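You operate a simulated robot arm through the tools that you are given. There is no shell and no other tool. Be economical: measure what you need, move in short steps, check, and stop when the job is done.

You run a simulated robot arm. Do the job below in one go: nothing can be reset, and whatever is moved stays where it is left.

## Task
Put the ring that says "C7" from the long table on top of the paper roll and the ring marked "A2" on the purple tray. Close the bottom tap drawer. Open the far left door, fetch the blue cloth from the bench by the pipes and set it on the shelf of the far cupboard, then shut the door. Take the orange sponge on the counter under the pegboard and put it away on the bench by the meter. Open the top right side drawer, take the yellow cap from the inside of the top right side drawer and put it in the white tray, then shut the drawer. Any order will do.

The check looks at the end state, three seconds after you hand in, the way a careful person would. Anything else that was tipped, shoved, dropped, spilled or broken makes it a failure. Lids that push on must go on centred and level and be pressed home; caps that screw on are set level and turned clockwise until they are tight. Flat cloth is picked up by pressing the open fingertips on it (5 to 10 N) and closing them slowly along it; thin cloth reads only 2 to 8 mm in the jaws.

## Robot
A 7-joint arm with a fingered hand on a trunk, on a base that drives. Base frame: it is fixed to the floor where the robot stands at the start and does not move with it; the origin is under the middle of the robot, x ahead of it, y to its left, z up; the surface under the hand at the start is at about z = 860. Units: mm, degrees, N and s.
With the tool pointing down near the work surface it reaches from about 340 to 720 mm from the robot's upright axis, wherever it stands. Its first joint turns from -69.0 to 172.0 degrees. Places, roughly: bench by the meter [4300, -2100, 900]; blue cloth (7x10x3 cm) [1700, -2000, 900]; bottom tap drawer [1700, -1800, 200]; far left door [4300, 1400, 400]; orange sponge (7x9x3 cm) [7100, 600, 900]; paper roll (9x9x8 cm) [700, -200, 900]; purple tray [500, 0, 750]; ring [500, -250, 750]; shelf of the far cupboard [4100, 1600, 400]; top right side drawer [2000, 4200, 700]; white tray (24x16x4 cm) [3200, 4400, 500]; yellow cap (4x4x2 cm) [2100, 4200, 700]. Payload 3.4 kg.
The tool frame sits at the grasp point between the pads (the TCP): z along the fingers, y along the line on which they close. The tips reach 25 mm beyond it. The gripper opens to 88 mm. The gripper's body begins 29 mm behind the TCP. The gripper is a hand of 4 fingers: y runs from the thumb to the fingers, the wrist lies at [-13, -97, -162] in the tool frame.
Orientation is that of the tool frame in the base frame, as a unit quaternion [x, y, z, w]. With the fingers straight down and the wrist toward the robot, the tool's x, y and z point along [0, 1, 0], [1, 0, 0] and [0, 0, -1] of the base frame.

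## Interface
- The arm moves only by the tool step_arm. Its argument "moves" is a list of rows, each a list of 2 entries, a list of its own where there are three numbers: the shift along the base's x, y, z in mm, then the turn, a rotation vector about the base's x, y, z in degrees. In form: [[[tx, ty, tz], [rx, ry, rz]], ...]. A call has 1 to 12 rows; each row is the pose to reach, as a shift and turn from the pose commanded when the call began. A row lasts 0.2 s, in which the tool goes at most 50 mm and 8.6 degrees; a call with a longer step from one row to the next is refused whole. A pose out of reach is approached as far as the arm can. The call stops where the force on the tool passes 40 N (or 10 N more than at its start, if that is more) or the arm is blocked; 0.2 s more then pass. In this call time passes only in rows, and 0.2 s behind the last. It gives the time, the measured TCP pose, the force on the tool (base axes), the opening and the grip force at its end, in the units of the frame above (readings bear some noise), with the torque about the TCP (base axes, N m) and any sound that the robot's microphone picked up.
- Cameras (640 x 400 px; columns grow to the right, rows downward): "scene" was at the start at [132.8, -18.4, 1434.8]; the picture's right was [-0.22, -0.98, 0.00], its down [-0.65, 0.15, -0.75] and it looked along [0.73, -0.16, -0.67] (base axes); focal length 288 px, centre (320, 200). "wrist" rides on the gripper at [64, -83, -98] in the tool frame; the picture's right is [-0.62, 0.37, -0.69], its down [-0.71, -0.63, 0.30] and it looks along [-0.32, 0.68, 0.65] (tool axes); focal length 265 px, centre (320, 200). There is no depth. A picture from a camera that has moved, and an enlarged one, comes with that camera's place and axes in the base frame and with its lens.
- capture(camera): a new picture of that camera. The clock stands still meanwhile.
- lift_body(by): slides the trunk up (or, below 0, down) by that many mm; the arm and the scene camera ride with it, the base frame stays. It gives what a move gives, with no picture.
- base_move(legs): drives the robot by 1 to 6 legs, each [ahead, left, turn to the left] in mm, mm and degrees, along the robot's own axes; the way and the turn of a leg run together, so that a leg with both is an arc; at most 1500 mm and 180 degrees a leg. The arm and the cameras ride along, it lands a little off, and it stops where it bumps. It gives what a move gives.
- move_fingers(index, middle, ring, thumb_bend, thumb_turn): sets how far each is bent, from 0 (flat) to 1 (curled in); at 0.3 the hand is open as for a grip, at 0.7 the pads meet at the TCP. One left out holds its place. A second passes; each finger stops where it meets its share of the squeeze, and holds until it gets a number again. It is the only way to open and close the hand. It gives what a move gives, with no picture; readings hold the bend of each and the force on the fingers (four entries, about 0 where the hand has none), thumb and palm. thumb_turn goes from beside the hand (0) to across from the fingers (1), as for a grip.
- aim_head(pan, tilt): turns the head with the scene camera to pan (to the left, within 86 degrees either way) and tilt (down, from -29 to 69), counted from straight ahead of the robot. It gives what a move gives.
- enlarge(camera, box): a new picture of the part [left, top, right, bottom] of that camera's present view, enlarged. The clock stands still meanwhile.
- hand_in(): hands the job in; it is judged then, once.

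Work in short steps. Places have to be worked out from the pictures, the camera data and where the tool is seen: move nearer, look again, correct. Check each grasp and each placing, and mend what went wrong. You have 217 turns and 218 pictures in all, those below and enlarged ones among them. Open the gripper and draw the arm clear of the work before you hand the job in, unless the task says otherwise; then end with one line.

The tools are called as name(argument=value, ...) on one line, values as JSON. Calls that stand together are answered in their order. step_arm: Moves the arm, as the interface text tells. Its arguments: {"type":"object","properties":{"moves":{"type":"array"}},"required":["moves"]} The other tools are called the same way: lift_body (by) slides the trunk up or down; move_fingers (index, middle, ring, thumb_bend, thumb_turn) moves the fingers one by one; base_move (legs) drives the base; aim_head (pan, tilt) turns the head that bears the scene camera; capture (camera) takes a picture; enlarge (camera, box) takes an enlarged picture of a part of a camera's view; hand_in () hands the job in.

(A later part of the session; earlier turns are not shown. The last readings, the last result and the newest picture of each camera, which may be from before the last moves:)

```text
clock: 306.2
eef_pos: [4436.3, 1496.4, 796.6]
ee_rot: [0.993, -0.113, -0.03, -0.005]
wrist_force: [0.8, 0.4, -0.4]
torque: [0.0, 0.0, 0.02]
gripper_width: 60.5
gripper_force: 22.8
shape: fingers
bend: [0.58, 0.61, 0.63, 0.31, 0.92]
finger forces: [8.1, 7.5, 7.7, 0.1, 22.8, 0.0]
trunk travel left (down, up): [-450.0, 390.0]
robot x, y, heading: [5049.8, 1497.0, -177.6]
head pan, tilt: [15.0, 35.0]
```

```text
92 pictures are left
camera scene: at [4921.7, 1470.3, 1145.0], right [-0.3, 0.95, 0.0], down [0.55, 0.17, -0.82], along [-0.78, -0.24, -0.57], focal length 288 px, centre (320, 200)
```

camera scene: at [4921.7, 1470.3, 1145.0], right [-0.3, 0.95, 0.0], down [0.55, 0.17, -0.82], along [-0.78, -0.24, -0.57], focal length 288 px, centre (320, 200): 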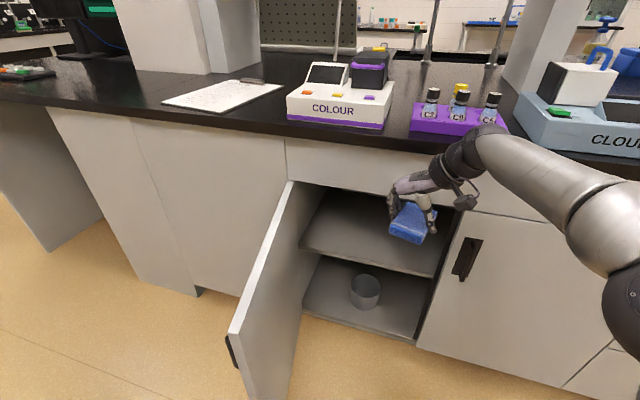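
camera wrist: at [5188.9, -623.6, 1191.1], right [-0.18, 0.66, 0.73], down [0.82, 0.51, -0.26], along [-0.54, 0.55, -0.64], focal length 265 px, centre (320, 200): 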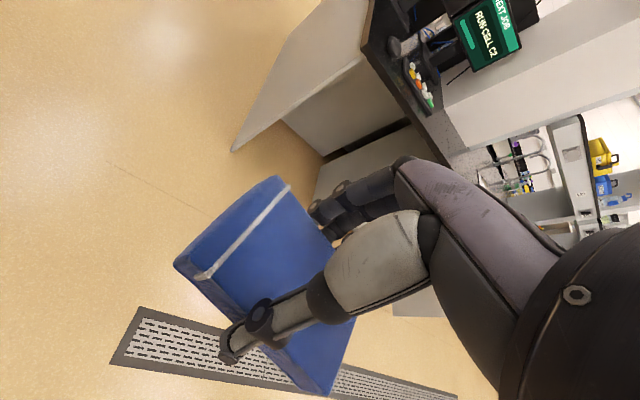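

The cupboard stands open with a clear upper shelf at z≈450 and the opening top at z≈735. I'll return the hand to the wrist-toward-robot orientation (yaw -77°) with a 20° forward pitch.

step_arm(moves=[[[8, 0, 0], [0, 0, -8]], [[16, 0, 0], [0, 0, -16]], [[24, 0, 0], [0, 0, -24]], [[32, 0, 0], [0, 0, -32]], [[40, 0, 0], [0, 0, -40]], [[48, 0, 0], [0, 0, -48]], [[56, 0, 0], [0, 0, -56]], [[60, 0, 0], [0, 0, -64]], [[60, 0, 0], [0, 0, -72]], [[60, 0, 0], [0, 0, -77]]])

step_arm(moves=[[[0, 0, 0], [0, 7, 0]], [[0, 0, 0], [0, 14, 0]], [[0, 0, 0], [0, 21, 0]]])

capture(camera="scene")

capture(camera="wrist")

```text
clock: 308.4
eef_pos: [4495.5, 1500.3, 800.1]
ee_rot: [-0.704, 0.71, 0.014, 0.014]
wrist_force: [-0.1, 0.0, 0.5]
torque: [-0.02, 0.0, -0.03]
gripper_width: 60.2
gripper_force: 22.1
shape: fingers
bend: [0.58, 0.61, 0.63, 0.31, 0.92]
finger forces: [8.1, 7.3, 7.5, 0.0, 22.3, 0.1]
trunk travel left (down, up): [-450.0, 390.0]
robot x, y, heading: [5055.8, 1498.7, -177.7]
head pan, tilt: [15.0, 35.0]
```

```text
clock: 309.2
eef_pos: [4495.4, 1506.3, 797.6]
ee_rot: [-0.686, 0.713, 0.12, -0.083]
wrist_force: [0.7, -0.5, 0.0]
torque: [-0.01, 0.0, 0.01]
gripper_width: 60.0
gripper_force: 22.7
shape: fingers
bend: [0.59, 0.61, 0.63, 0.31, 0.92]
finger forces: [8.0, 7.3, 7.3, 0.0, 22.0, 0.0]
out of reach, approached as far as the arm can: row 3
trunk travel left (down, up): [-450.0, 390.0]
robot x, y, heading: [5053.4, 1500.1, -177.9]
head pan, tilt: [15.0, 35.0]
```

```text
91 pictures are left
camera scene: at [4921.8, 1470.2, 1145.0], right [-0.3, 0.95, 0.0], down [0.55, 0.17, -0.82], along [-0.78, -0.24, -0.57], focal length 288 px, centre (320, 200)
```

scene: 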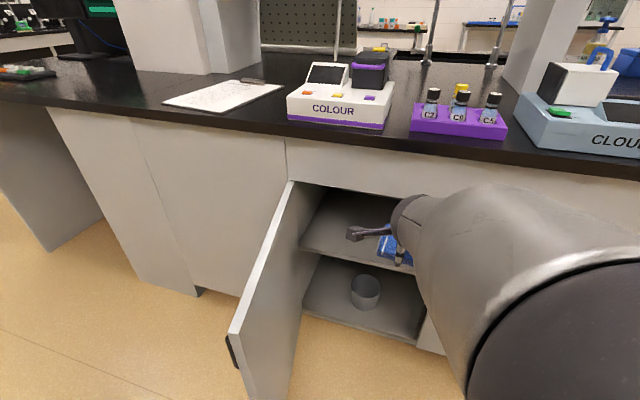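

```text
90 pictures are left
camera wrist: at [4600.9, 1433.8, 866.3], right [-0.13, 0.59, 0.8], down [0.55, 0.71, -0.44], along [-0.83, 0.38, -0.42], focal length 265 px, centre (320, 200)
```

wrist: 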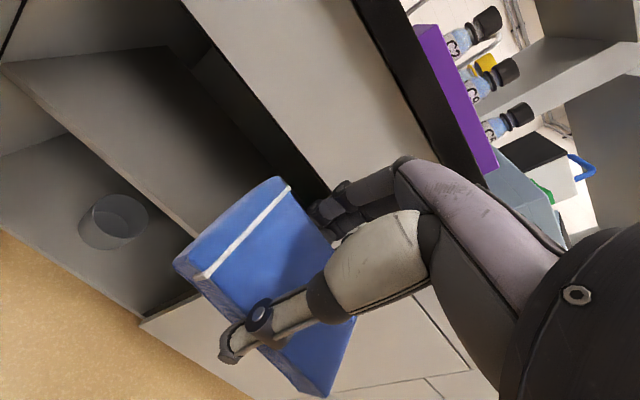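

The tilt is fine. I'll keep the robot right of the door edge: shift right to y≈1580, lower the trunk, and reach left with the hand to y≈1450.

base_move(legs=[[0, -80, -2]])

lift_body(by=-170)

step_arm(moves=[[[0, -40, 0], [0, 0, 0]], [[0, -80, 0], [0, 0, 0]], [[-10, -120, 0], [0, 0, 0]], [[-20, -150, -20], [0, 0, 0]], [[-30, -150, -50], [0, 0, 0]]])

capture(camera="scene")

capture(camera="wrist")

```text
clock: 310.2
eef_pos: [4492.5, 1601.1, 800.4]
ee_rot: [-0.676, 0.722, 0.122, -0.082]
wrist_force: [0.0, 0.0, 0.3]
torque: [-0.02, 0.03, 0.02]
gripper_width: 60.1
gripper_force: 22.4
shape: fingers
bend: [0.59, 0.61, 0.63, 0.31, 0.92]
finger forces: [7.9, 7.3, 7.2, 0.0, 21.9, 0.0]
trunk travel left (down, up): [-450.0, 390.0]
robot x, y, heading: [5053.0, 1577.2, -179.8]
head pan, tilt: [15.0, 35.0]
```

```text
clock: 312.1
eef_pos: [4492.7, 1601.0, 631.8]
ee_rot: [-0.674, 0.724, 0.122, -0.083]
wrist_force: [1.0, -0.5, 0.5]
torque: [-0.02, 0.0, 0.0]
gripper_width: 60.0
gripper_force: 21.8
shape: fingers
bend: [0.59, 0.61, 0.63, 0.31, 0.92]
finger forces: [7.9, 7.4, 7.4, 0.1, 21.9, 0.0]
trunk travel left (down, up): [-280.0, 560.0]
robot x, y, heading: [5053.8, 1577.2, -179.6]
head pan, tilt: [15.0, 35.0]
```

```text
clock: 313.5
eef_pos: [4446.0, 1477.4, 607.1]
ee_rot: [-0.65, 0.745, 0.099, -0.109]
wrist_force: [0.3, -0.2, -0.1]
torque: [-0.01, 0.01, 0.0]
gripper_width: 59.8
gripper_force: 22.2
shape: fingers
bend: [0.59, 0.61, 0.63, 0.31, 0.92]
finger forces: [7.8, 7.3, 7.2, 0.1, 21.7, 0.1]
trunk travel left (down, up): [-280.0, 560.0]
robot x, y, heading: [5052.7, 1577.7, -179.8]
head pan, tilt: [15.0, 35.0]
stopped in row 5: the arm was blocked; the commanded pose is now the measured one
```

```text
89 pictures are left
camera scene: at [4918.9, 1554.2, 975.0], right [-0.26, 0.96, 0.0], down [0.55, 0.15, -0.82], along [-0.79, -0.22, -0.57], focal length 288 px, centre (320, 200)
```

scene: 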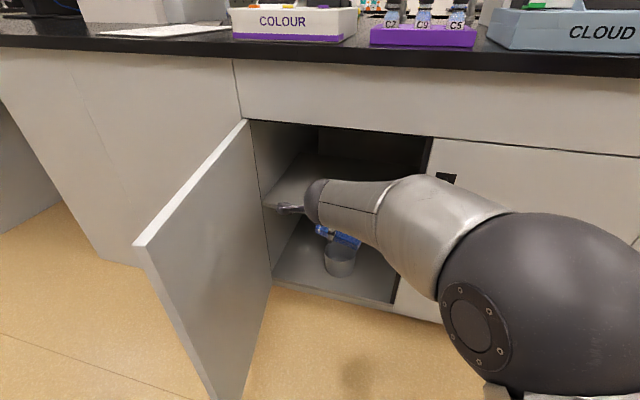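

```text
88 pictures are left
camera wrist: at [4547.5, 1402.2, 679.0], right [-0.07, 0.66, 0.75], down [0.6, 0.63, -0.5], along [-0.8, 0.42, -0.44], focal length 265 px, centre (320, 200)
```

wrist: 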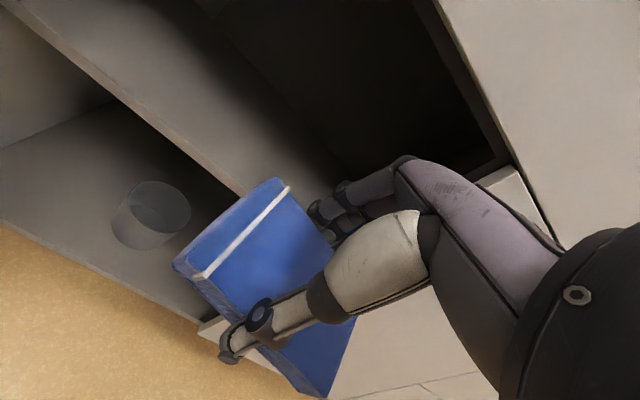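

The arm doesn't like reaching left. I'll recentre it and instead turn the base about 13° left so the hand goes straight in diagonally.

step_arm(moves=[[[0, 30, 0], [0, 0, 0]], [[0, 60, 0], [0, 0, 0]]])

base_move(legs=[[0, 0, 13], [0, -90, 0], [100, 0, 0]])

capture(camera="scene")

capture(camera="wrist")

```text
clock: 314.1
eef_pos: [4444.4, 1545.3, 613.1]
ee_rot: [-0.643, 0.751, 0.092, -0.115]
wrist_force: [0.2, 0.0, -0.8]
torque: [0.01, -0.03, -0.01]
gripper_width: 59.6
gripper_force: 21.7
shape: fingers
bend: [0.59, 0.61, 0.63, 0.31, 0.92]
finger forces: [7.9, 7.2, 7.1, 0.1, 21.5, 0.0]
trunk travel left (down, up): [-280.0, 560.0]
robot x, y, heading: [5051.4, 1581.6, -179.8]
head pan, tilt: [15.0, 35.0]
```

```text
clock: 316.8
eef_pos: [4352.9, 1471.4, 613.9]
ee_rot: [0.726, -0.671, -0.081, 0.126]
wrist_force: [0.9, -1.1, -0.3]
torque: [0.02, -0.02, 0.0]
gripper_width: 59.6
gripper_force: 21.5
shape: fingers
bend: [0.59, 0.61, 0.64, 0.31, 0.92]
finger forces: [7.8, 7.2, 7.1, 0.0, 21.4, 0.0]
trunk travel left (down, up): [-280.0, 560.0]
robot x, y, heading: [4938.9, 1646.9, -166.9]
head pan, tilt: [15.0, 35.0]
```

```text
87 pictures are left
camera scene: at [4811.2, 1589.6, 975.0], right [-0.47, 0.88, 0.0], down [0.51, 0.27, -0.82], along [-0.72, -0.39, -0.57], focal length 288 px, centre (320, 200)
```

scene: 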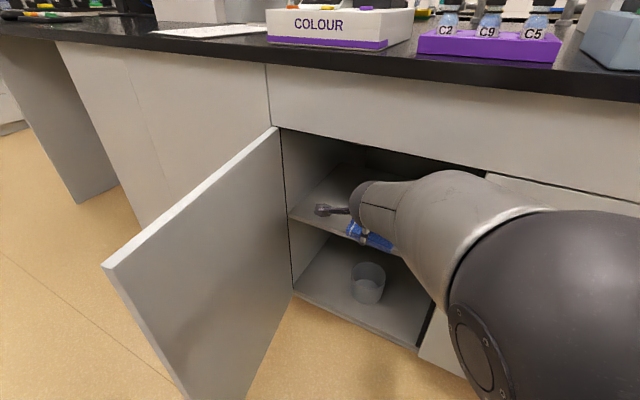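

```text
86 pictures are left
camera wrist: at [4466.9, 1421.4, 687.5], right [-0.21, 0.64, 0.74], down [0.45, 0.73, -0.51], along [-0.87, 0.23, -0.44], focal length 265 px, centre (320, 200)
```

wrist: 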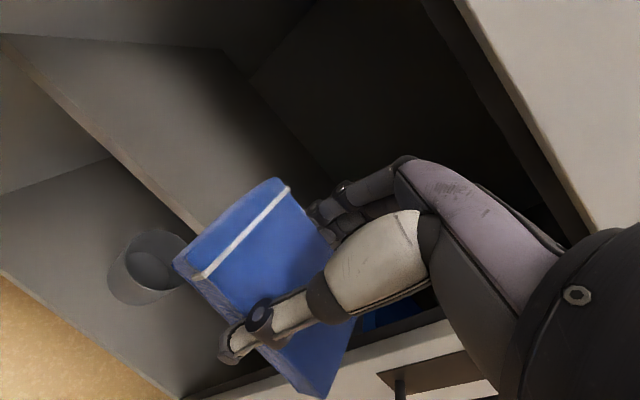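

Path is clear. I'll drive in 140 mm at this height, then look before lowering.

base_move(legs=[[140, 0, 0]])

capture(camera="scene")

capture(camera="wrist")

```text
clock: 318.1
eef_pos: [4215.4, 1439.2, 614.6]
ee_rot: [0.725, -0.673, -0.078, 0.125]
wrist_force: [3.5, -2.2, -13.1]
torque: [-0.11, 1.44, -0.25]
gripper_width: 59.8
gripper_force: 22.0
shape: fingers
bend: [0.59, 0.61, 0.64, 0.31, 0.92]
finger forces: [7.9, 7.2, 7.1, 0.0, 21.5, 0.0]
trunk travel left (down, up): [-280.0, 560.0]
robot x, y, heading: [4797.9, 1612.4, -166.6]
head pan, tilt: [15.0, 35.0]
```

```text
85 pictures are left
camera scene: at [4673.0, 1556.2, 974.7], right [-0.48, 0.88, 0.0], down [0.51, 0.27, -0.82], along [-0.72, -0.39, -0.57], focal length 288 px, centre (320, 200)
```

scene: 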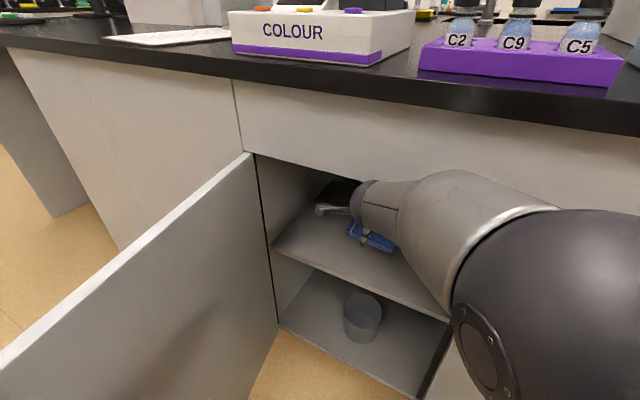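

```text
84 pictures are left
camera wrist: at [4328.5, 1388.9, 687.5], right [-0.21, 0.65, 0.73], down [0.46, 0.73, -0.51], along [-0.86, 0.23, -0.45], focal length 265 px, centre (320, 200)
```

wrist: 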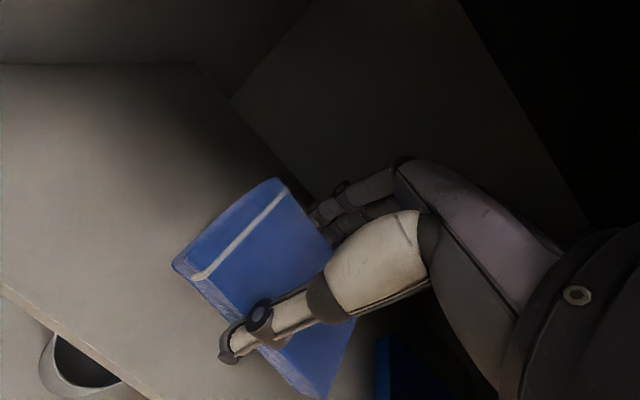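

A 13 N downward force means the wrist is brushing the top frame. I'll lower the trunk 50 mm to relieve it.

lift_body(by=-50)

capture(camera="wrist")

enlarge(camera="scene", box=[230, 130, 470, 300])

```text
clock: 319.1
eef_pos: [4214.6, 1439.8, 564.5]
ee_rot: [0.725, -0.673, -0.077, 0.127]
wrist_force: [0.4, -1.0, -0.4]
torque: [-0.01, 0.02, 0.02]
gripper_width: 59.8
gripper_force: 21.8
shape: fingers
bend: [0.59, 0.61, 0.64, 0.31, 0.92]
finger forces: [7.8, 7.3, 7.2, 0.0, 21.4, 0.0]
trunk travel left (down, up): [-230.0, 610.0]
robot x, y, heading: [4796.7, 1609.2, -166.7]
head pan, tilt: [15.0, 35.0]
```

```text
83 pictures are left
camera wrist: at [4328.7, 1389.7, 638.8], right [-0.21, 0.65, 0.73], down [0.46, 0.73, -0.51], along [-0.87, 0.23, -0.45], focal length 265 px, centre (320, 200)
```

wrist: 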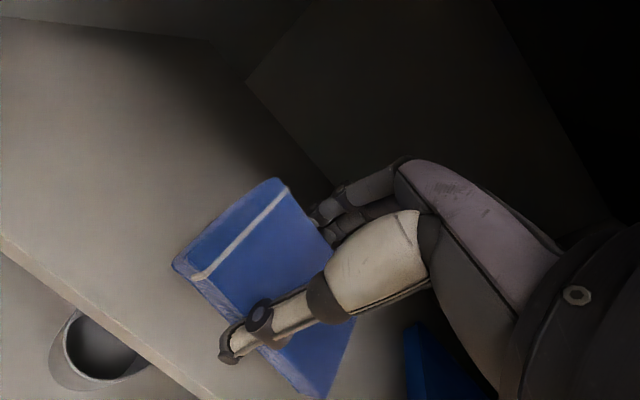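

```text
2.35 times, centred on (350, 215) of scene
camera zoom: at [4673.9, 1556.9, 925.0], right [-0.48, 0.88, 0.0], down [0.5, 0.27, -0.82], along [-0.72, -0.39, -0.57], focal length 678 px, centre (249, 165)
```

zoom: 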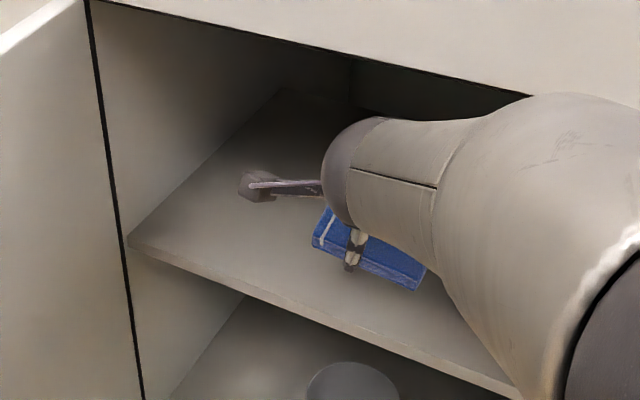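

Free now, and the cloth is over the shelf. I'll lower gently by arm until contact.

step_arm(moves=[[[0, 0, -8], [0, 0, 0]], [[0, 0, -16], [0, 0, 0]], [[0, 0, -24], [0, 0, 0]], [[0, 0, -30], [0, 0, 0]]])

enlarge(camera="scene", box=[230, 130, 470, 300])

```text
clock: 320.2
eef_pos: [4205.2, 1449.8, 560.0]
ee_rot: [0.71, -0.684, -0.058, 0.153]
wrist_force: [-0.5, 0.3, 0.5]
torque: [-0.03, 0.0, 0.03]
gripper_width: 59.8
gripper_force: 21.8
shape: fingers
bend: [0.59, 0.62, 0.64, 0.31, 0.92]
finger forces: [7.7, 7.2, 7.1, 0.1, 21.4, 0.1]
trunk travel left (down, up): [-230.0, 610.0]
robot x, y, heading: [4796.7, 1611.6, -166.9]
head pan, tilt: [15.0, 35.0]
stopped in row 4: the arm was blocked; the commanded pose is now the measured one
```

```text
2.35 times, centred on (350, 215) of scene
camera zoom: at [4673.9, 1556.9, 925.0], right [-0.48, 0.88, 0.0], down [0.5, 0.27, -0.82], along [-0.72, -0.39, -0.57], focal length 678 px, centre (249, 165)
```

zoom: 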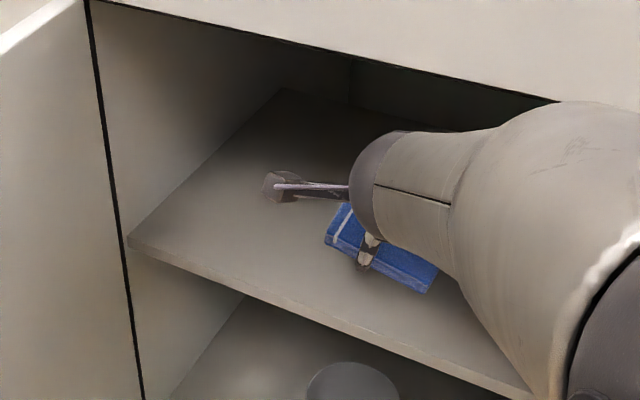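

The arm is at a joint limit, so I'll lower with the trunk in small steps.

lift_body(by=-25)

lift_body(by=-15)

capture(camera="wrist")

enlarge(camera="scene", box=[230, 130, 470, 300])

```text
clock: 321.0
eef_pos: [4204.0, 1449.9, 532.6]
ee_rot: [0.71, -0.685, -0.058, 0.152]
wrist_force: [0.6, 0.5, -0.1]
torque: [-0.01, -0.02, 0.01]
gripper_width: 60.0
gripper_force: 22.4
shape: fingers
bend: [0.59, 0.62, 0.64, 0.31, 0.92]
finger forces: [7.8, 7.2, 7.1, 0.0, 21.4, 0.0]
trunk travel left (down, up): [-205.0, 635.0]
robot x, y, heading: [4798.7, 1611.3, -166.9]
head pan, tilt: [15.0, 35.0]
```

```text
clock: 321.6
eef_pos: [4204.1, 1448.9, 518.3]
ee_rot: [0.71, -0.685, -0.059, 0.152]
wrist_force: [0.4, 0.6, -0.6]
torque: [0.0, 0.0, -0.03]
gripper_width: 59.5
gripper_force: 21.2
shape: fingers
bend: [0.59, 0.62, 0.64, 0.31, 0.92]
finger forces: [7.8, 7.2, 7.2, 0.0, 21.4, 0.0]
trunk travel left (down, up): [-190.0, 650.0]
robot x, y, heading: [4800.6, 1609.3, -166.6]
head pan, tilt: [15.0, 35.0]
```

```text
80 pictures are left
camera wrist: at [4318.1, 1402.2, 595.0], right [-0.18, 0.7, 0.69], down [0.47, 0.68, -0.56], along [-0.86, 0.22, -0.46], focal length 265 px, centre (320, 200)
```

wrist: 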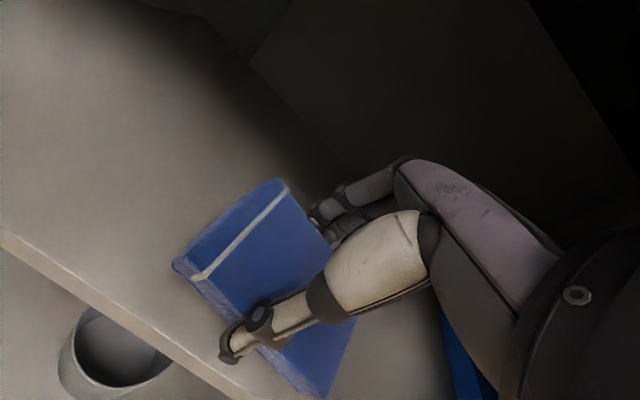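

```text
2.35 times, centred on (350, 215) of scene
camera zoom: at [4673.9, 1556.9, 884.9], right [-0.48, 0.88, 0.0], down [0.5, 0.27, -0.82], along [-0.72, -0.39, -0.57], focal length 678 px, centre (249, 165)
```

zoom: 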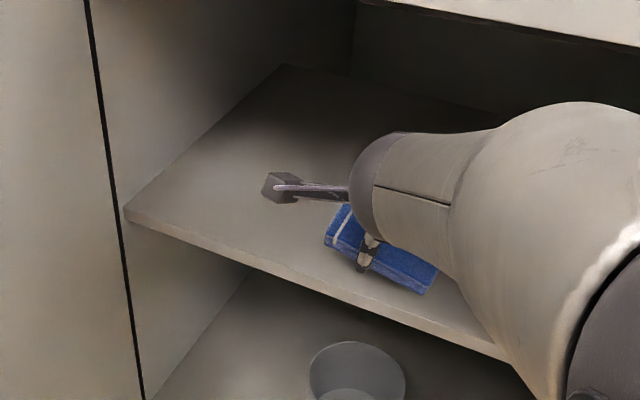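

By parallax the shelf's front edge is at x≈4240, z≈430, so I need the cloth deeper. I'll drive in 55 mm more, then lower further.

base_move(legs=[[55, 0, 0]])

lift_body(by=-30)

capture(camera="wrist")

enlarge(camera="scene", box=[230, 130, 470, 300])

```text
clock: 322.5
eef_pos: [4153.4, 1439.9, 518.0]
ee_rot: [0.71, -0.685, -0.058, 0.152]
wrist_force: [-0.1, 0.2, -0.1]
torque: [0.03, 0.0, 0.01]
gripper_width: 59.8
gripper_force: 21.9
shape: fingers
bend: [0.59, 0.62, 0.64, 0.31, 0.92]
finger forces: [7.8, 7.2, 7.2, 0.0, 21.4, 0.1]
trunk travel left (down, up): [-190.0, 650.0]
robot x, y, heading: [4745.5, 1599.5, -166.6]
head pan, tilt: [15.0, 35.0]
```

```text
clock: 323.3
eef_pos: [4153.0, 1439.0, 490.9]
ee_rot: [0.709, -0.686, -0.059, 0.153]
wrist_force: [-2.0, -0.9, 4.8]
torque: [0.15, -0.14, 0.0]
gripper_width: 59.7
gripper_force: 23.2
shape: fingers
bend: [0.59, 0.62, 0.64, 0.3, 0.92]
finger forces: [7.5, 7.2, 9.7, 0.0, 22.6, 0.0]
trunk travel left (down, up): [-160.0, 680.0]
robot x, y, heading: [4746.9, 1601.2, -166.4]
head pan, tilt: [15.0, 35.0]
```

```text
78 pictures are left
camera wrist: at [4265.8, 1390.4, 566.3], right [-0.18, 0.71, 0.69], down [0.47, 0.67, -0.57], along [-0.86, 0.22, -0.46], focal length 265 px, centre (320, 200)
```

wrist: 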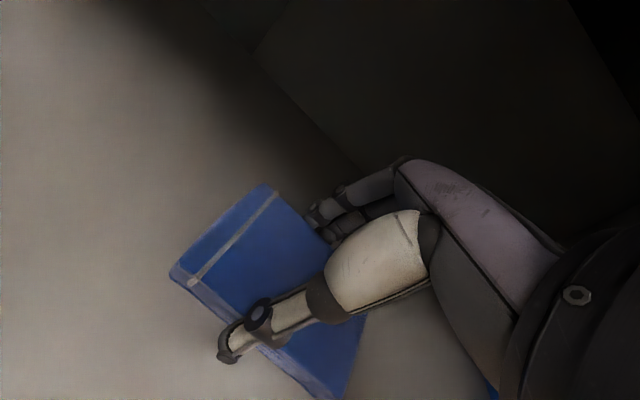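

```text
2.35 times, centred on (350, 215) of scene
camera zoom: at [4622.3, 1544.6, 855.1], right [-0.48, 0.88, 0.0], down [0.5, 0.27, -0.82], along [-0.72, -0.39, -0.57], focal length 678 px, centre (249, 165)
```

zoom: 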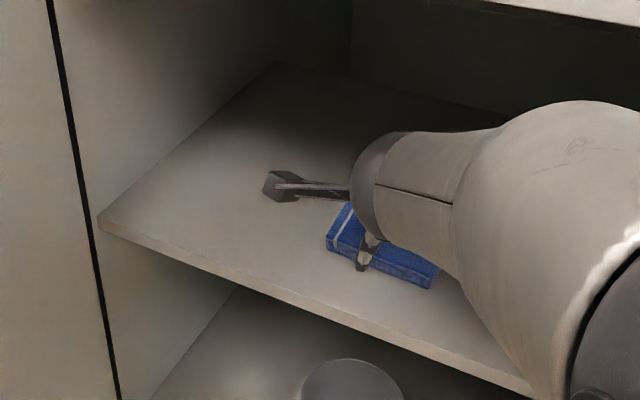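

The cloth has touched the shelf and sits well behind the edge. I'll lower 4 mm more and release.

lift_body(by=-5)

move_fingers(index=0.3, middle=0.3, ring=0.3, thumb_bend=0.2)

capture(camera="wrist")

```text
clock: 323.8
eef_pos: [4151.4, 1439.4, 487.8]
ee_rot: [0.709, -0.685, -0.06, 0.156]
wrist_force: [-5.5, 0.1, 19.5]
torque: [0.05, -0.63, 0.09]
gripper_width: 60.2
gripper_force: 26.4
shape: fingers
bend: [0.59, 0.61, 0.63, 0.31, 0.92]
finger forces: [9.3, 8.9, 10.2, 0.0, 24.7, 0.0]
trunk travel left (down, up): [-155.0, 685.0]
robot x, y, heading: [4749.5, 1595.1, -166.6]
head pan, tilt: [15.0, 35.0]
```

```text
clock: 324.8
eef_pos: [4151.8, 1439.2, 483.1]
ee_rot: [0.709, -0.686, -0.058, 0.152]
wrist_force: [-0.4, -0.9, 0.2]
torque: [-0.02, -0.02, 0.0]
gripper_width: 92.0
gripper_force: 0.2
shape: fingers
bend: [0.3, 0.3, 0.3, 0.19, 0.97]
finger forces: [0.0, 0.1, 0.0, 0.1, 0.5, 0.0]
trunk travel left (down, up): [-155.0, 685.0]
robot x, y, heading: [4749.0, 1597.5, -166.5]
head pan, tilt: [15.0, 35.0]
```

```text
76 pictures are left
camera wrist: at [4265.7, 1390.5, 560.0], right [-0.18, 0.7, 0.69], down [0.48, 0.67, -0.56], along [-0.86, 0.22, -0.46], focal length 265 px, centre (320, 200)
```

wrist: 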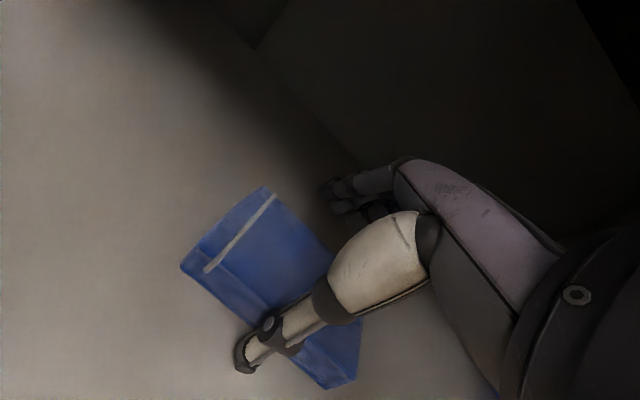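

Released. I'll raise 55 mm, clear of the cloth but under the frame, and back out.

lift_body(by=55)

base_move(legs=[[-350, 0, 0]])

capture(camera="scene")

capture(camera="wrist")

```text
clock: 325.8
eef_pos: [4153.2, 1438.9, 537.3]
ee_rot: [0.709, -0.686, -0.057, 0.154]
wrist_force: [-0.4, 0.3, 0.5]
torque: [0.03, -0.01, 0.01]
gripper_width: 92.0
gripper_force: 0.1
shape: fingers
bend: [0.3, 0.3, 0.3, 0.2, 0.97]
finger forces: [0.0, 0.0, 0.0, 0.0, 0.0, 0.0]
trunk travel left (down, up): [-210.0, 630.0]
robot x, y, heading: [4747.7, 1599.5, -166.6]
head pan, tilt: [15.0, 35.0]
```

```text
clock: 328.0
eef_pos: [4493.2, 1520.1, 538.5]
ee_rot: [0.71, -0.685, -0.057, 0.153]
wrist_force: [-0.4, 0.0, 0.0]
torque: [-0.01, -0.01, -0.01]
gripper_width: 91.8
gripper_force: 0.1
shape: fingers
bend: [0.3, 0.3, 0.3, 0.2, 0.97]
finger forces: [0.1, 0.1, 0.0, 0.0, 0.0, 0.1]
trunk travel left (down, up): [-210.0, 630.0]
robot x, y, heading: [5087.8, 1681.3, -166.5]
head pan, tilt: [15.0, 35.0]
```

```text
75 pictures are left
camera scene: at [4962.3, 1625.6, 905.0], right [-0.48, 0.88, 0.0], down [0.5, 0.27, -0.82], along [-0.72, -0.39, -0.57], focal length 288 px, centre (320, 200)
```

scene: 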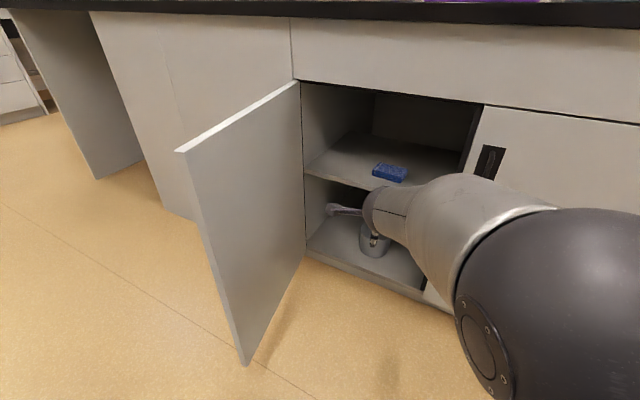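

```text
74 pictures are left
camera wrist: at [4606.4, 1470.6, 615.3], right [-0.18, 0.7, 0.69], down [0.47, 0.67, -0.57], along [-0.86, 0.22, -0.46], focal length 265 px, centre (320, 200)
```

wrist: 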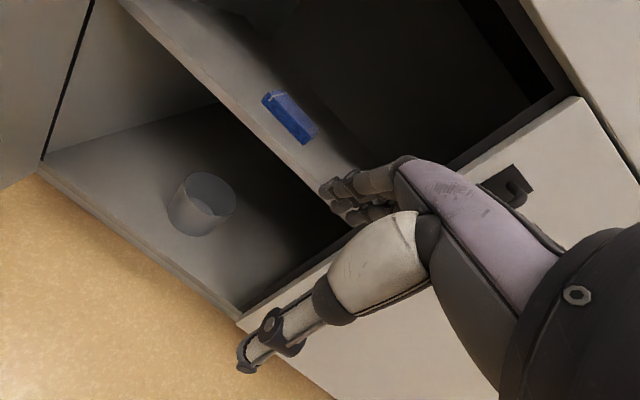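

The cloth lies flat on the shelf. To shut the door I'll make a fist and go around to the door's outer side, staying clear of its edge.

move_fingers(index=1.0, middle=1.0, ring=1.0, thumb_bend=0.6)

base_move(legs=[[0, 0, -13.5], [-410, 0, 0], [0, 1100, 0], [0, 0, -77], [59, 708, 0]])

aim_head(pan=15, tilt=30)

capture(camera="scene")

capture(camera="wrist")

```text
clock: 329.0
eef_pos: [4492.3, 1519.3, 539.5]
ee_rot: [0.71, -0.685, -0.057, 0.154]
wrist_force: [-0.1, 0.9, -0.5]
torque: [0.02, -0.02, 0.0]
gripper_width: 40.0
gripper_force: 0.0
shape: fingers
bend: [1.0, 1.0, 1.0, 0.6, 0.97]
finger forces: [0.1, 0.0, 0.0, 0.0, 0.1, 0.0]
trunk travel left (down, up): [-210.0, 630.0]
robot x, y, heading: [5091.1, 1675.4, -166.6]
head pan, tilt: [15.0, 35.0]
```

```text
clock: 344.3
eef_pos: [4617.9, 1017.0, 539.2]
ee_rot: [-0.047, 0.985, 0.147, -0.071]
wrist_force: [-0.1, -0.1, -0.7]
torque: [-0.02, 0.0, -0.01]
gripper_width: 40.2
gripper_force: 0.0
shape: fingers
bend: [1.0, 1.0, 1.0, 0.6, 0.97]
finger forces: [0.1, 0.0, 0.1, 0.1, 0.0, 0.0]
trunk travel left (down, up): [-210.0, 630.0]
robot x, y, heading: [4810.1, 428.3, 107.0]
head pan, tilt: [15.0, 35.0]
```

```text
clock: 345.0
eef_pos: [4617.6, 1016.2, 538.5]
ee_rot: [-0.046, 0.985, 0.147, -0.073]
wrist_force: [-0.6, 0.6, -0.1]
torque: [-0.01, 0.02, 0.01]
gripper_width: 40.1
gripper_force: 0.0
shape: fingers
bend: [1.0, 1.0, 1.0, 0.6, 0.97]
finger forces: [0.0, 0.0, 0.0, 0.0, 0.1, 0.1]
trunk travel left (down, up): [-210.0, 630.0]
robot x, y, heading: [4812.9, 434.4, 106.7]
head pan, tilt: [15.0, 30.0]
```

```text
73 pictures are left
camera scene: at [4751.7, 557.2, 912.8], right [0.85, 0.53, 0.0], down [0.26, -0.42, -0.87], along [-0.46, 0.74, -0.5], focal length 288 px, centre (320, 200)
```

scene: 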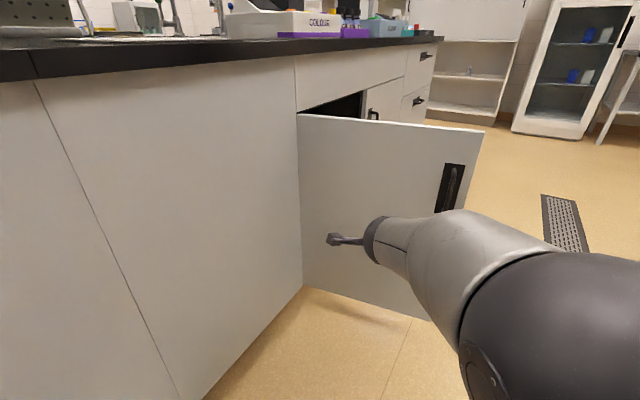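

```text
72 pictures are left
camera wrist: at [4577.1, 902.7, 615.8], right [0.69, 0.23, 0.68], down [0.7, -0.43, -0.57], along [0.17, 0.87, -0.46], focal length 265 px, centre (320, 200)
```

wrist: 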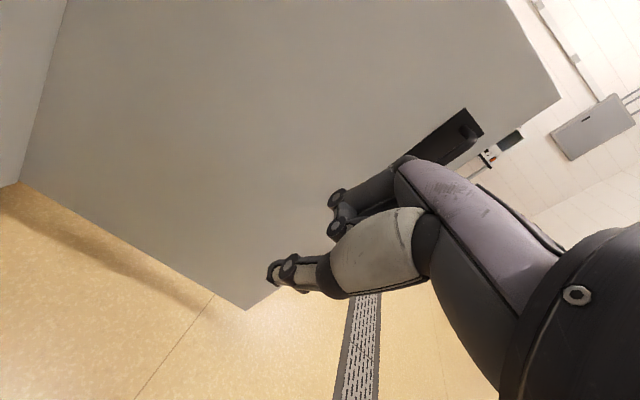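

Well placed, left of the handle. I'll drive ahead to touch the door, then swing around the hinge to close it.

base_move(legs=[[140, 0, 0], [24.2, -62.8, 5], [24.2, -62.8, 5], [24.2, -62.8, 5], [24.2, -62.8, 5]])

capture(camera="scene")

```text
clock: 348.7
eef_pos: [4567.3, 1245.2, 537.5]
ee_rot: [-0.218, 0.962, 0.132, -0.097]
wrist_force: [-0.4, -0.9, 0.9]
torque: [-0.01, -0.01, 0.0]
gripper_width: 40.4
gripper_force: 0.2
shape: fingers
bend: [1.0, 1.0, 1.0, 0.6, 0.97]
finger forces: [0.1, 0.0, 0.0, 0.0, 0.0, 0.0]
trunk travel left (down, up): [-210.0, 630.0]
robot x, y, heading: [4954.9, 763.7, 127.0]
head pan, tilt: [15.0, 30.0]
```

```text
71 pictures are left
camera scene: at [4850.6, 859.0, 912.8], right [0.62, 0.79, 0.0], down [0.39, -0.31, -0.87], along [-0.68, 0.53, -0.5], focal length 288 px, centre (320, 200)
```

scene: 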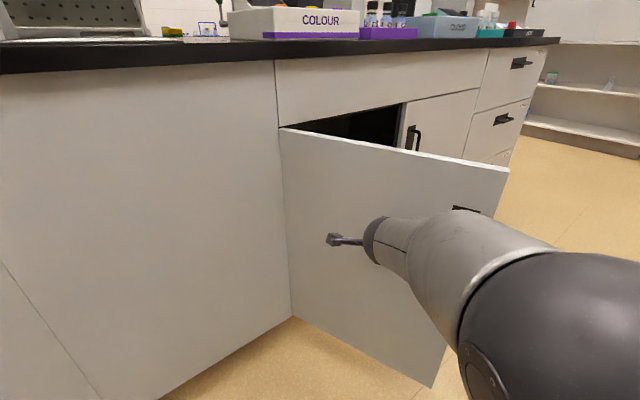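

The door is being pushed. Continuing.

base_move(legs=[[24.2, -62.8, 5], [24.2, -62.8, 5], [24.2, -62.8, 5], [24.2, -62.8, 5], [24.2, -62.8, 5], [24.2, -62.8, 5]])

capture(camera="scene")

```text
clock: 352.7
eef_pos: [4496.8, 1371.6, 538.1]
ee_rot: [-0.458, 0.874, 0.103, -0.127]
wrist_force: [0.0, -1.1, -0.3]
torque: [0.03, 0.03, -0.01]
gripper_width: 40.2
gripper_force: 0.0
shape: fingers
bend: [1.0, 1.0, 1.0, 0.6, 0.97]
finger forces: [0.0, 0.0, 0.1, 0.1, 0.1, 0.0]
trunk travel left (down, up): [-210.0, 630.0]
robot x, y, heading: [5065.5, 1145.5, 156.8]
head pan, tilt: [15.0, 30.0]
```

```text
70 pictures are left
camera scene: at [4933.6, 1177.9, 912.8], right [0.14, 0.99, 0.0], down [0.49, -0.07, -0.87], along [-0.86, 0.12, -0.5], focal length 288 px, centre (320, 200)
```

scene: 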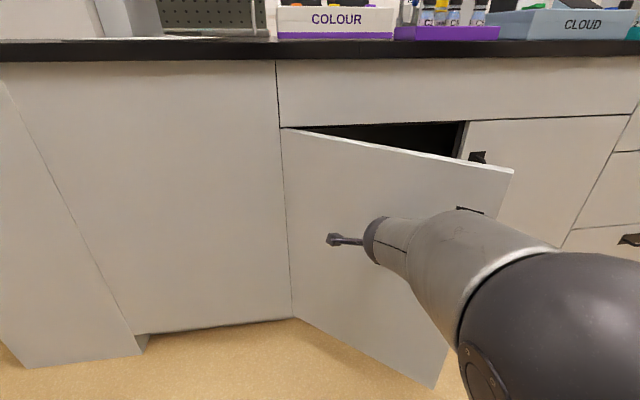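

About 30° remains. Continuing.

base_move(legs=[[25, -62.8, 5], [25, -62.8, 5], [25, -62.8, 5], [25, -62.8, 5], [25, -62.8, 4]])

capture(camera="scene")

capture(camera="wrist")

```text
clock: 356.1
eef_pos: [4390.0, 1447.3, 537.4]
ee_rot: [-0.63, 0.759, 0.074, -0.145]
wrist_force: [-1.0, -0.1, 0.5]
torque: [-0.02, -0.02, 0.02]
gripper_width: 40.5
gripper_force: 0.1
shape: fingers
bend: [1.0, 1.0, 1.0, 0.6, 0.97]
finger forces: [0.0, 0.0, 0.0, 0.1, 0.1, 0.0]
trunk travel left (down, up): [-210.0, 630.0]
robot x, y, heading: [5001.6, 1475.4, -179.3]
head pan, tilt: [15.0, 30.0]
```

```text
69 pictures are left
camera scene: at [4867.9, 1448.3, 912.8], right [-0.27, 0.96, 0.0], down [0.48, 0.14, -0.87], along [-0.83, -0.24, -0.5], focal length 288 px, centre (320, 200)
```

scene: 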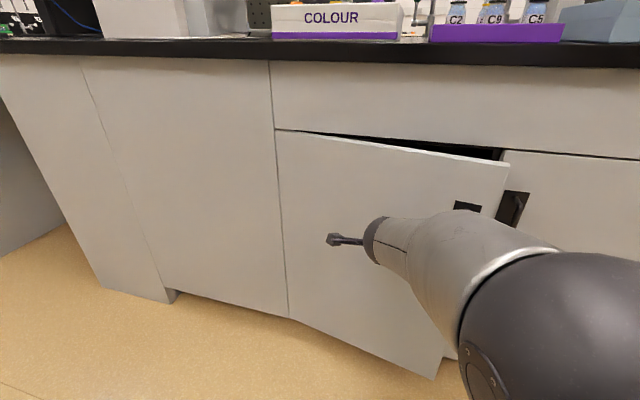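

```text
68 pictures are left
camera wrist: at [4488.7, 1376.1, 615.7], right [-0.03, 0.73, 0.68], down [0.61, 0.55, -0.57], along [-0.79, 0.4, -0.46], focal length 265 px, centre (320, 200)
```

wrist: 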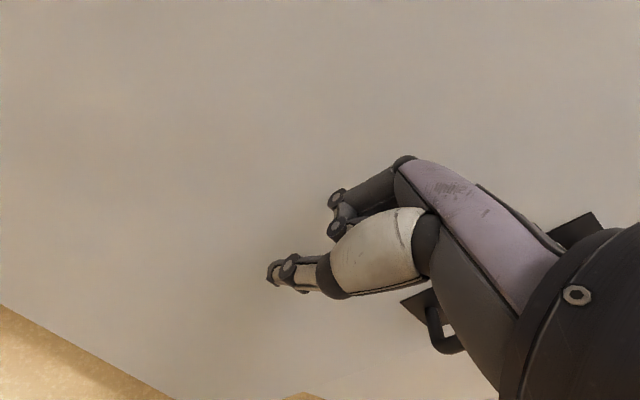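

About 10° is left. I'll drive straight ahead in small steps.

base_move(legs=[[40, 0, 0]])

base_move(legs=[[20, 0, 0]])

capture(camera="scene")

```text
clock: 357.0
eef_pos: [4348.3, 1447.8, 539.5]
ee_rot: [-0.63, 0.759, 0.074, -0.146]
wrist_force: [0.5, -0.3, 0.5]
torque: [0.0, -0.03, -0.02]
gripper_width: 40.2
gripper_force: 0.0
shape: fingers
bend: [1.0, 1.0, 1.0, 0.6, 0.97]
finger forces: [0.0, 0.0, 0.0, 0.0, 0.1, 0.0]
trunk travel left (down, up): [-210.0, 630.0]
robot x, y, heading: [4963.1, 1471.1, -179.3]
head pan, tilt: [15.0, 30.0]
```

```text
clock: 357.8
eef_pos: [4328.0, 1446.4, 538.1]
ee_rot: [-0.63, 0.759, 0.073, -0.147]
wrist_force: [0.4, 0.0, -0.3]
torque: [0.0, 0.0, -0.03]
gripper_width: 40.4
gripper_force: 0.1
shape: fingers
bend: [1.0, 1.0, 1.0, 0.6, 0.97]
finger forces: [0.1, 0.0, 0.0, 0.0, 0.0, 0.1]
trunk travel left (down, up): [-210.0, 630.0]
robot x, y, heading: [4940.7, 1477.6, -179.1]
head pan, tilt: [15.0, 30.0]
```

```text
67 pictures are left
camera scene: at [4807.3, 1447.3, 912.8], right [-0.27, 0.96, 0.0], down [0.48, 0.14, -0.87], along [-0.83, -0.24, -0.5], focal length 288 px, centre (320, 200)
```

scene: 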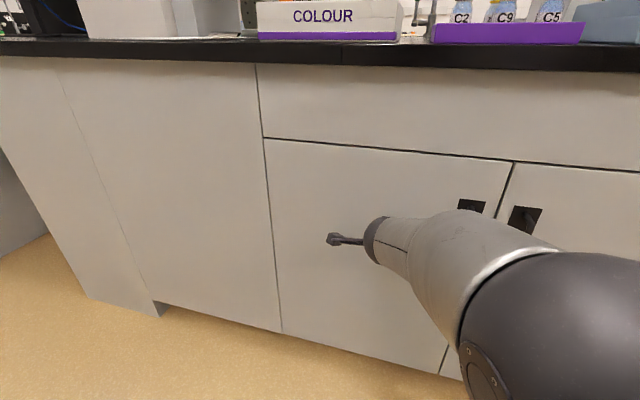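

The door looks shut. One more gentle nudge to confirm it's at the stop, then I'll back off.

base_move(legs=[[8, 0, 0]])

base_move(legs=[[-350, 0, 0]])

capture(camera="scene")

```text
clock: 358.6
eef_pos: [4319.5, 1446.4, 539.7]
ee_rot: [-0.63, 0.759, 0.073, -0.146]
wrist_force: [-0.4, 1.0, -0.3]
torque: [0.0, -0.03, 0.0]
gripper_width: 40.3
gripper_force: 0.1
shape: fingers
bend: [1.0, 1.0, 1.0, 0.6, 0.97]
finger forces: [0.0, 0.0, 0.0, 0.1, 0.0, 0.0]
trunk travel left (down, up): [-210.0, 630.0]
robot x, y, heading: [4936.7, 1470.9, -179.0]
head pan, tilt: [15.0, 30.0]
```

```text
clock: 360.8
eef_pos: [4673.4, 1451.2, 539.1]
ee_rot: [-0.63, 0.759, 0.074, -0.146]
wrist_force: [-0.1, -0.2, 0.0]
torque: [-0.01, 0.01, -0.02]
gripper_width: 40.2
gripper_force: 0.0
shape: fingers
bend: [1.0, 1.0, 1.0, 0.6, 0.97]
finger forces: [0.1, 0.1, 0.1, 0.0, 0.1, 0.0]
trunk travel left (down, up): [-210.0, 630.0]
robot x, y, heading: [5286.9, 1477.6, -178.9]
head pan, tilt: [15.0, 30.0]
```

```text
66 pictures are left
camera scene: at [5151.6, 1452.6, 912.8], right [-0.28, 0.96, 0.0], down [0.48, 0.14, -0.87], along [-0.83, -0.24, -0.5], focal length 288 px, centre (320, 200)
```

scene: 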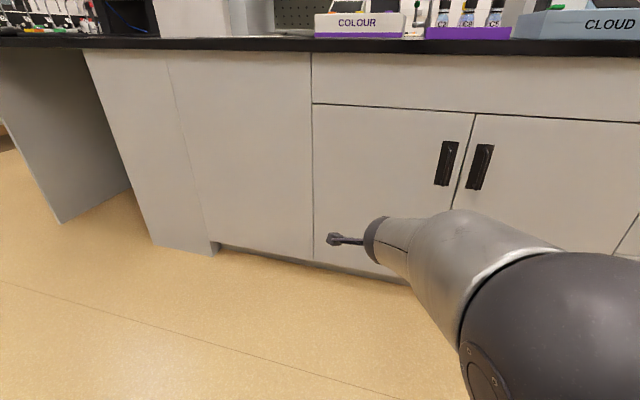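

I'll enlarge to verify the door is flush.

enlarge(camera="scene", box=[380, 90, 560, 230])

```text
2.86 times, centred on (470, 160) of scene
camera zoom: at [5151.6, 1452.6, 912.8], right [-0.28, 0.96, 0.0], down [0.48, 0.14, -0.87], along [-0.83, -0.24, -0.5], focal length 824 px, centre (-109, 314)
```

zoom: 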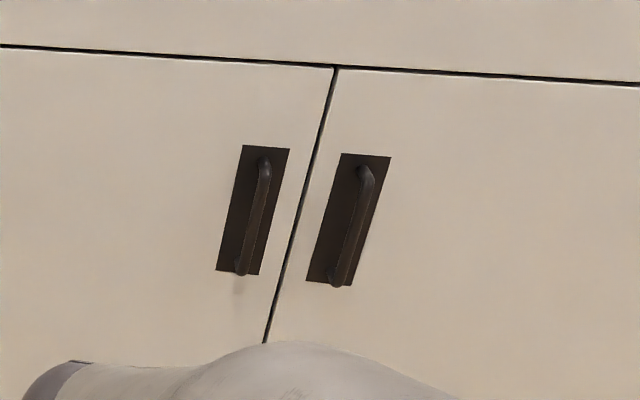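

The door is flush and shut. Now for the side drawer: I'll raise the trunk, drive north past the island, and look around.

lift_body(by=400)

lift_body(by=140)

base_move(legs=[[0, 0, -91], [1500, 0, 0], [0, 0, 65]])

aim_head(pan=0, tilt=18)

capture(camera="scene")

```text
clock: 364.7
eef_pos: [4672.0, 1450.9, 938.9]
ee_rot: [-0.631, 0.758, 0.073, -0.146]
wrist_force: [-0.4, -0.4, 0.5]
torque: [0.0, -0.02, 0.01]
gripper_width: 40.3
gripper_force: 0.1
shape: fingers
bend: [1.0, 1.0, 1.0, 0.6, 0.97]
finger forces: [0.0, 0.1, 0.1, 0.0, 0.1, 0.0]
trunk travel left (down, up): [-610.0, 230.0]
robot x, y, heading: [5290.9, 1479.6, -178.9]
head pan, tilt: [15.0, 30.0]
```

```text
clock: 366.3
eef_pos: [4672.1, 1451.9, 1079.8]
ee_rot: [-0.631, 0.759, 0.073, -0.146]
wrist_force: [0.5, -0.4, -0.1]
torque: [-0.04, -0.01, -0.03]
gripper_width: 40.4
gripper_force: 0.0
shape: fingers
bend: [1.0, 1.0, 1.0, 0.6, 0.97]
finger forces: [0.0, 0.0, 0.0, 0.0, 0.0, 0.1]
trunk travel left (down, up): [-750.0, 90.0]
robot x, y, heading: [5287.6, 1479.2, -179.0]
head pan, tilt: [15.0, 30.0]
```

```text
clock: 380.5
eef_pos: [4758.6, 3249.7, 1078.7]
ee_rot: [-0.432, 0.887, 0.106, -0.125]
wrist_force: [0.5, 0.0, 0.6]
torque: [-0.03, 0.0, -0.01]
gripper_width: 40.5
gripper_force: 0.1
shape: fingers
bend: [1.0, 1.0, 1.0, 0.6, 0.97]
finger forces: [0.0, 0.0, 0.0, 0.0, 0.0, 0.0]
trunk travel left (down, up): [-750.0, 90.0]
robot x, y, heading: [5317.7, 2990.9, 153.1]
head pan, tilt: [15.0, 30.0]
```

```text
clock: 381.3
eef_pos: [4758.1, 3249.7, 1078.5]
ee_rot: [-0.431, 0.887, 0.106, -0.124]
wrist_force: [0.0, -0.5, 0.6]
torque: [0.0, -0.02, 0.04]
gripper_width: 40.3
gripper_force: 0.1
shape: fingers
bend: [1.0, 1.0, 1.0, 0.6, 0.97]
finger forces: [0.0, 0.0, 0.0, 0.0, 0.0, 0.0]
trunk travel left (down, up): [-750.0, 90.0]
robot x, y, heading: [5318.1, 2992.2, 153.4]
head pan, tilt: [0.0, 18.0]
```

```text
64 pictures are left
camera scene: at [5189.4, 3053.4, 1472.1], right [0.45, 0.89, 0.0], down [0.28, -0.14, -0.95], along [-0.85, 0.42, -0.31], focal length 288 px, centre (320, 200)
```

scene: 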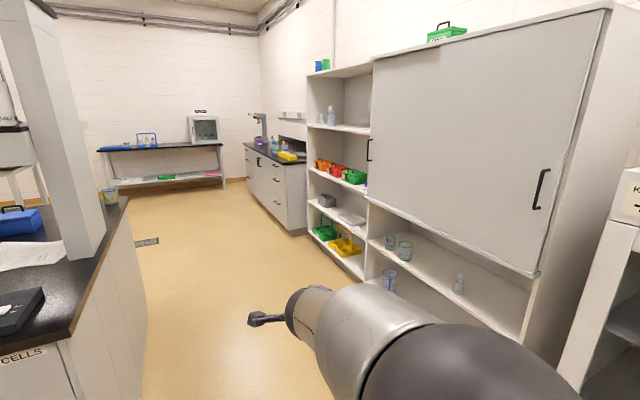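

I can see the shelf unit with the white tray, and the side bench beyond with drawers at its right end. I'll drive along the aisle to x≈2050 and face +y.

base_move(legs=[[0, 0, 26.5], [0, -350, 0], [1500, 0, 0], [1500, 0, 0], [250, 0, 0], [0, 0, -90]])

aim_head(pan=10, tilt=40)

capture(camera="scene")

```text
clock: 404.3
eef_pos: [2065.5, 4049.7, 1079.0]
ee_rot: [0.125, 0.979, 0.157, -0.046]
wrist_force: [-0.6, 0.1, -0.4]
torque: [0.04, 0.01, 0.0]
gripper_width: 40.0
gripper_force: 0.0
shape: fingers
bend: [1.0, 1.0, 1.0, 0.6, 0.97]
finger forces: [0.0, 0.1, 0.0, 0.0, 0.0, 0.0]
trunk travel left (down, up): [-750.0, 90.0]
robot x, y, heading: [2048.2, 3435.3, 87.2]
head pan, tilt: [0.0, 18.0]
```

```text
clock: 405.2
eef_pos: [2066.1, 4049.5, 1078.1]
ee_rot: [0.123, 0.979, 0.158, -0.046]
wrist_force: [0.4, -0.1, 0.7]
torque: [-0.04, -0.03, -0.01]
gripper_width: 40.6
gripper_force: 0.0
shape: fingers
bend: [1.0, 1.0, 1.0, 0.6, 0.97]
finger forces: [0.0, 0.0, 0.0, 0.1, 0.0, 0.0]
trunk travel left (down, up): [-750.0, 90.0]
robot x, y, heading: [2051.2, 3432.6, 87.2]
head pan, tilt: [10.0, 40.0]
```

```text
63 pictures are left
camera scene: at [2044.6, 3568.6, 1437.5], right [0.99, 0.12, 0.0], down [0.08, -0.64, -0.77], along [-0.09, 0.76, -0.64], focal length 288 px, centre (320, 200)
```

scene: 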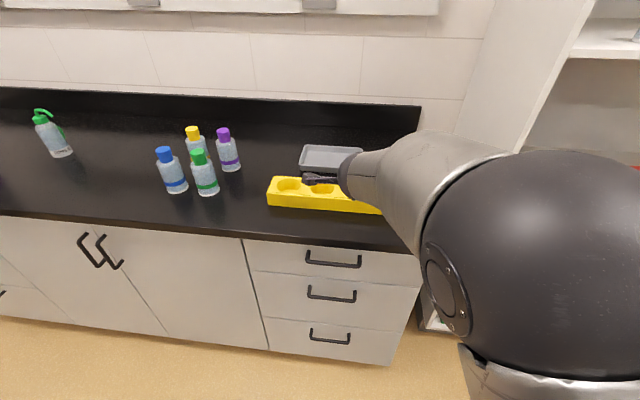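

The top drawer has a horizontal bar handle near (2023,4040), z≈840, just under the counter edge. I'll back off and turn the hand horizontal, with fingers above and thumb below, to hook it.

base_move(legs=[[-200, 0, 3]])

step_arm(moves=[[[0, -7, 0], [7.9, -1.6, 0.7]], [[0, -14, 0], [15.8, -3.3, 1.5]], [[0, -21, 0], [23.7, -4.9, 2.2]], [[0, -28, 0], [31.6, -6.5, 3.0]], [[0, -35, 0], [39.6, -8.2, 3.7]], [[0, -42, 0], [47.5, -9.8, 4.5]], [[0, -49, 0], [55.4, -11.4, 5.2]], [[0, -56, 0], [63.3, -13.1, 6.0]], [[0, -60, 0], [71.2, -14.7, 6.7]]])

capture(camera="scene")

```text
clock: 406.8
eef_pos: [2028.9, 3849.8, 1079.2]
ee_rot: [0.098, 0.982, 0.156, -0.051]
wrist_force: [0.3, 0.0, 0.0]
torque: [0.02, 0.02, 0.03]
gripper_width: 40.2
gripper_force: 0.1
shape: fingers
bend: [1.0, 1.0, 1.0, 0.6, 0.97]
finger forces: [0.0, 0.1, 0.0, 0.1, 0.0, 0.0]
trunk travel left (down, up): [-750.0, 90.0]
robot x, y, heading: [2045.0, 3235.1, 90.3]
head pan, tilt: [10.0, 40.0]
```

```text
clock: 408.8
eef_pos: [2028.9, 3790.5, 1078.4]
ee_rot: [-0.023, 0.709, 0.704, 0.011]
wrist_force: [0.3, 0.5, -0.5]
torque: [-0.02, 0.04, 0.03]
gripper_width: 40.6
gripper_force: 0.2
shape: fingers
bend: [1.0, 1.0, 1.0, 0.6, 0.97]
finger forces: [0.0, 0.1, 0.0, 0.0, 0.0, 0.1]
trunk travel left (down, up): [-750.0, 90.0]
robot x, y, heading: [2050.1, 3234.5, 90.0]
head pan, tilt: [10.0, 40.0]
```

```text
62 pictures are left
camera scene: at [2032.5, 3369.4, 1437.4], right [0.98, 0.17, 0.0], down [0.11, -0.63, -0.77], along [-0.13, 0.75, -0.64], focal length 288 px, centre (320, 200)
```

scene: 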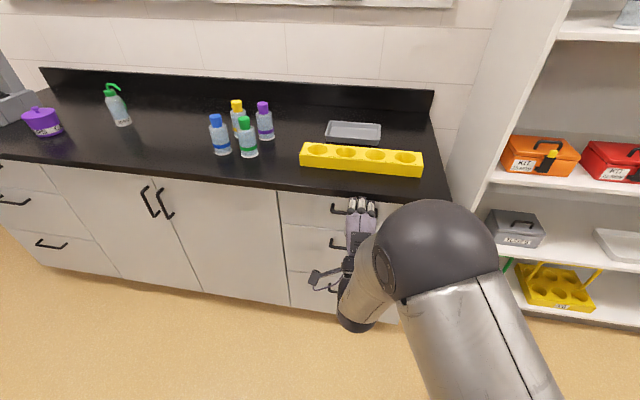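

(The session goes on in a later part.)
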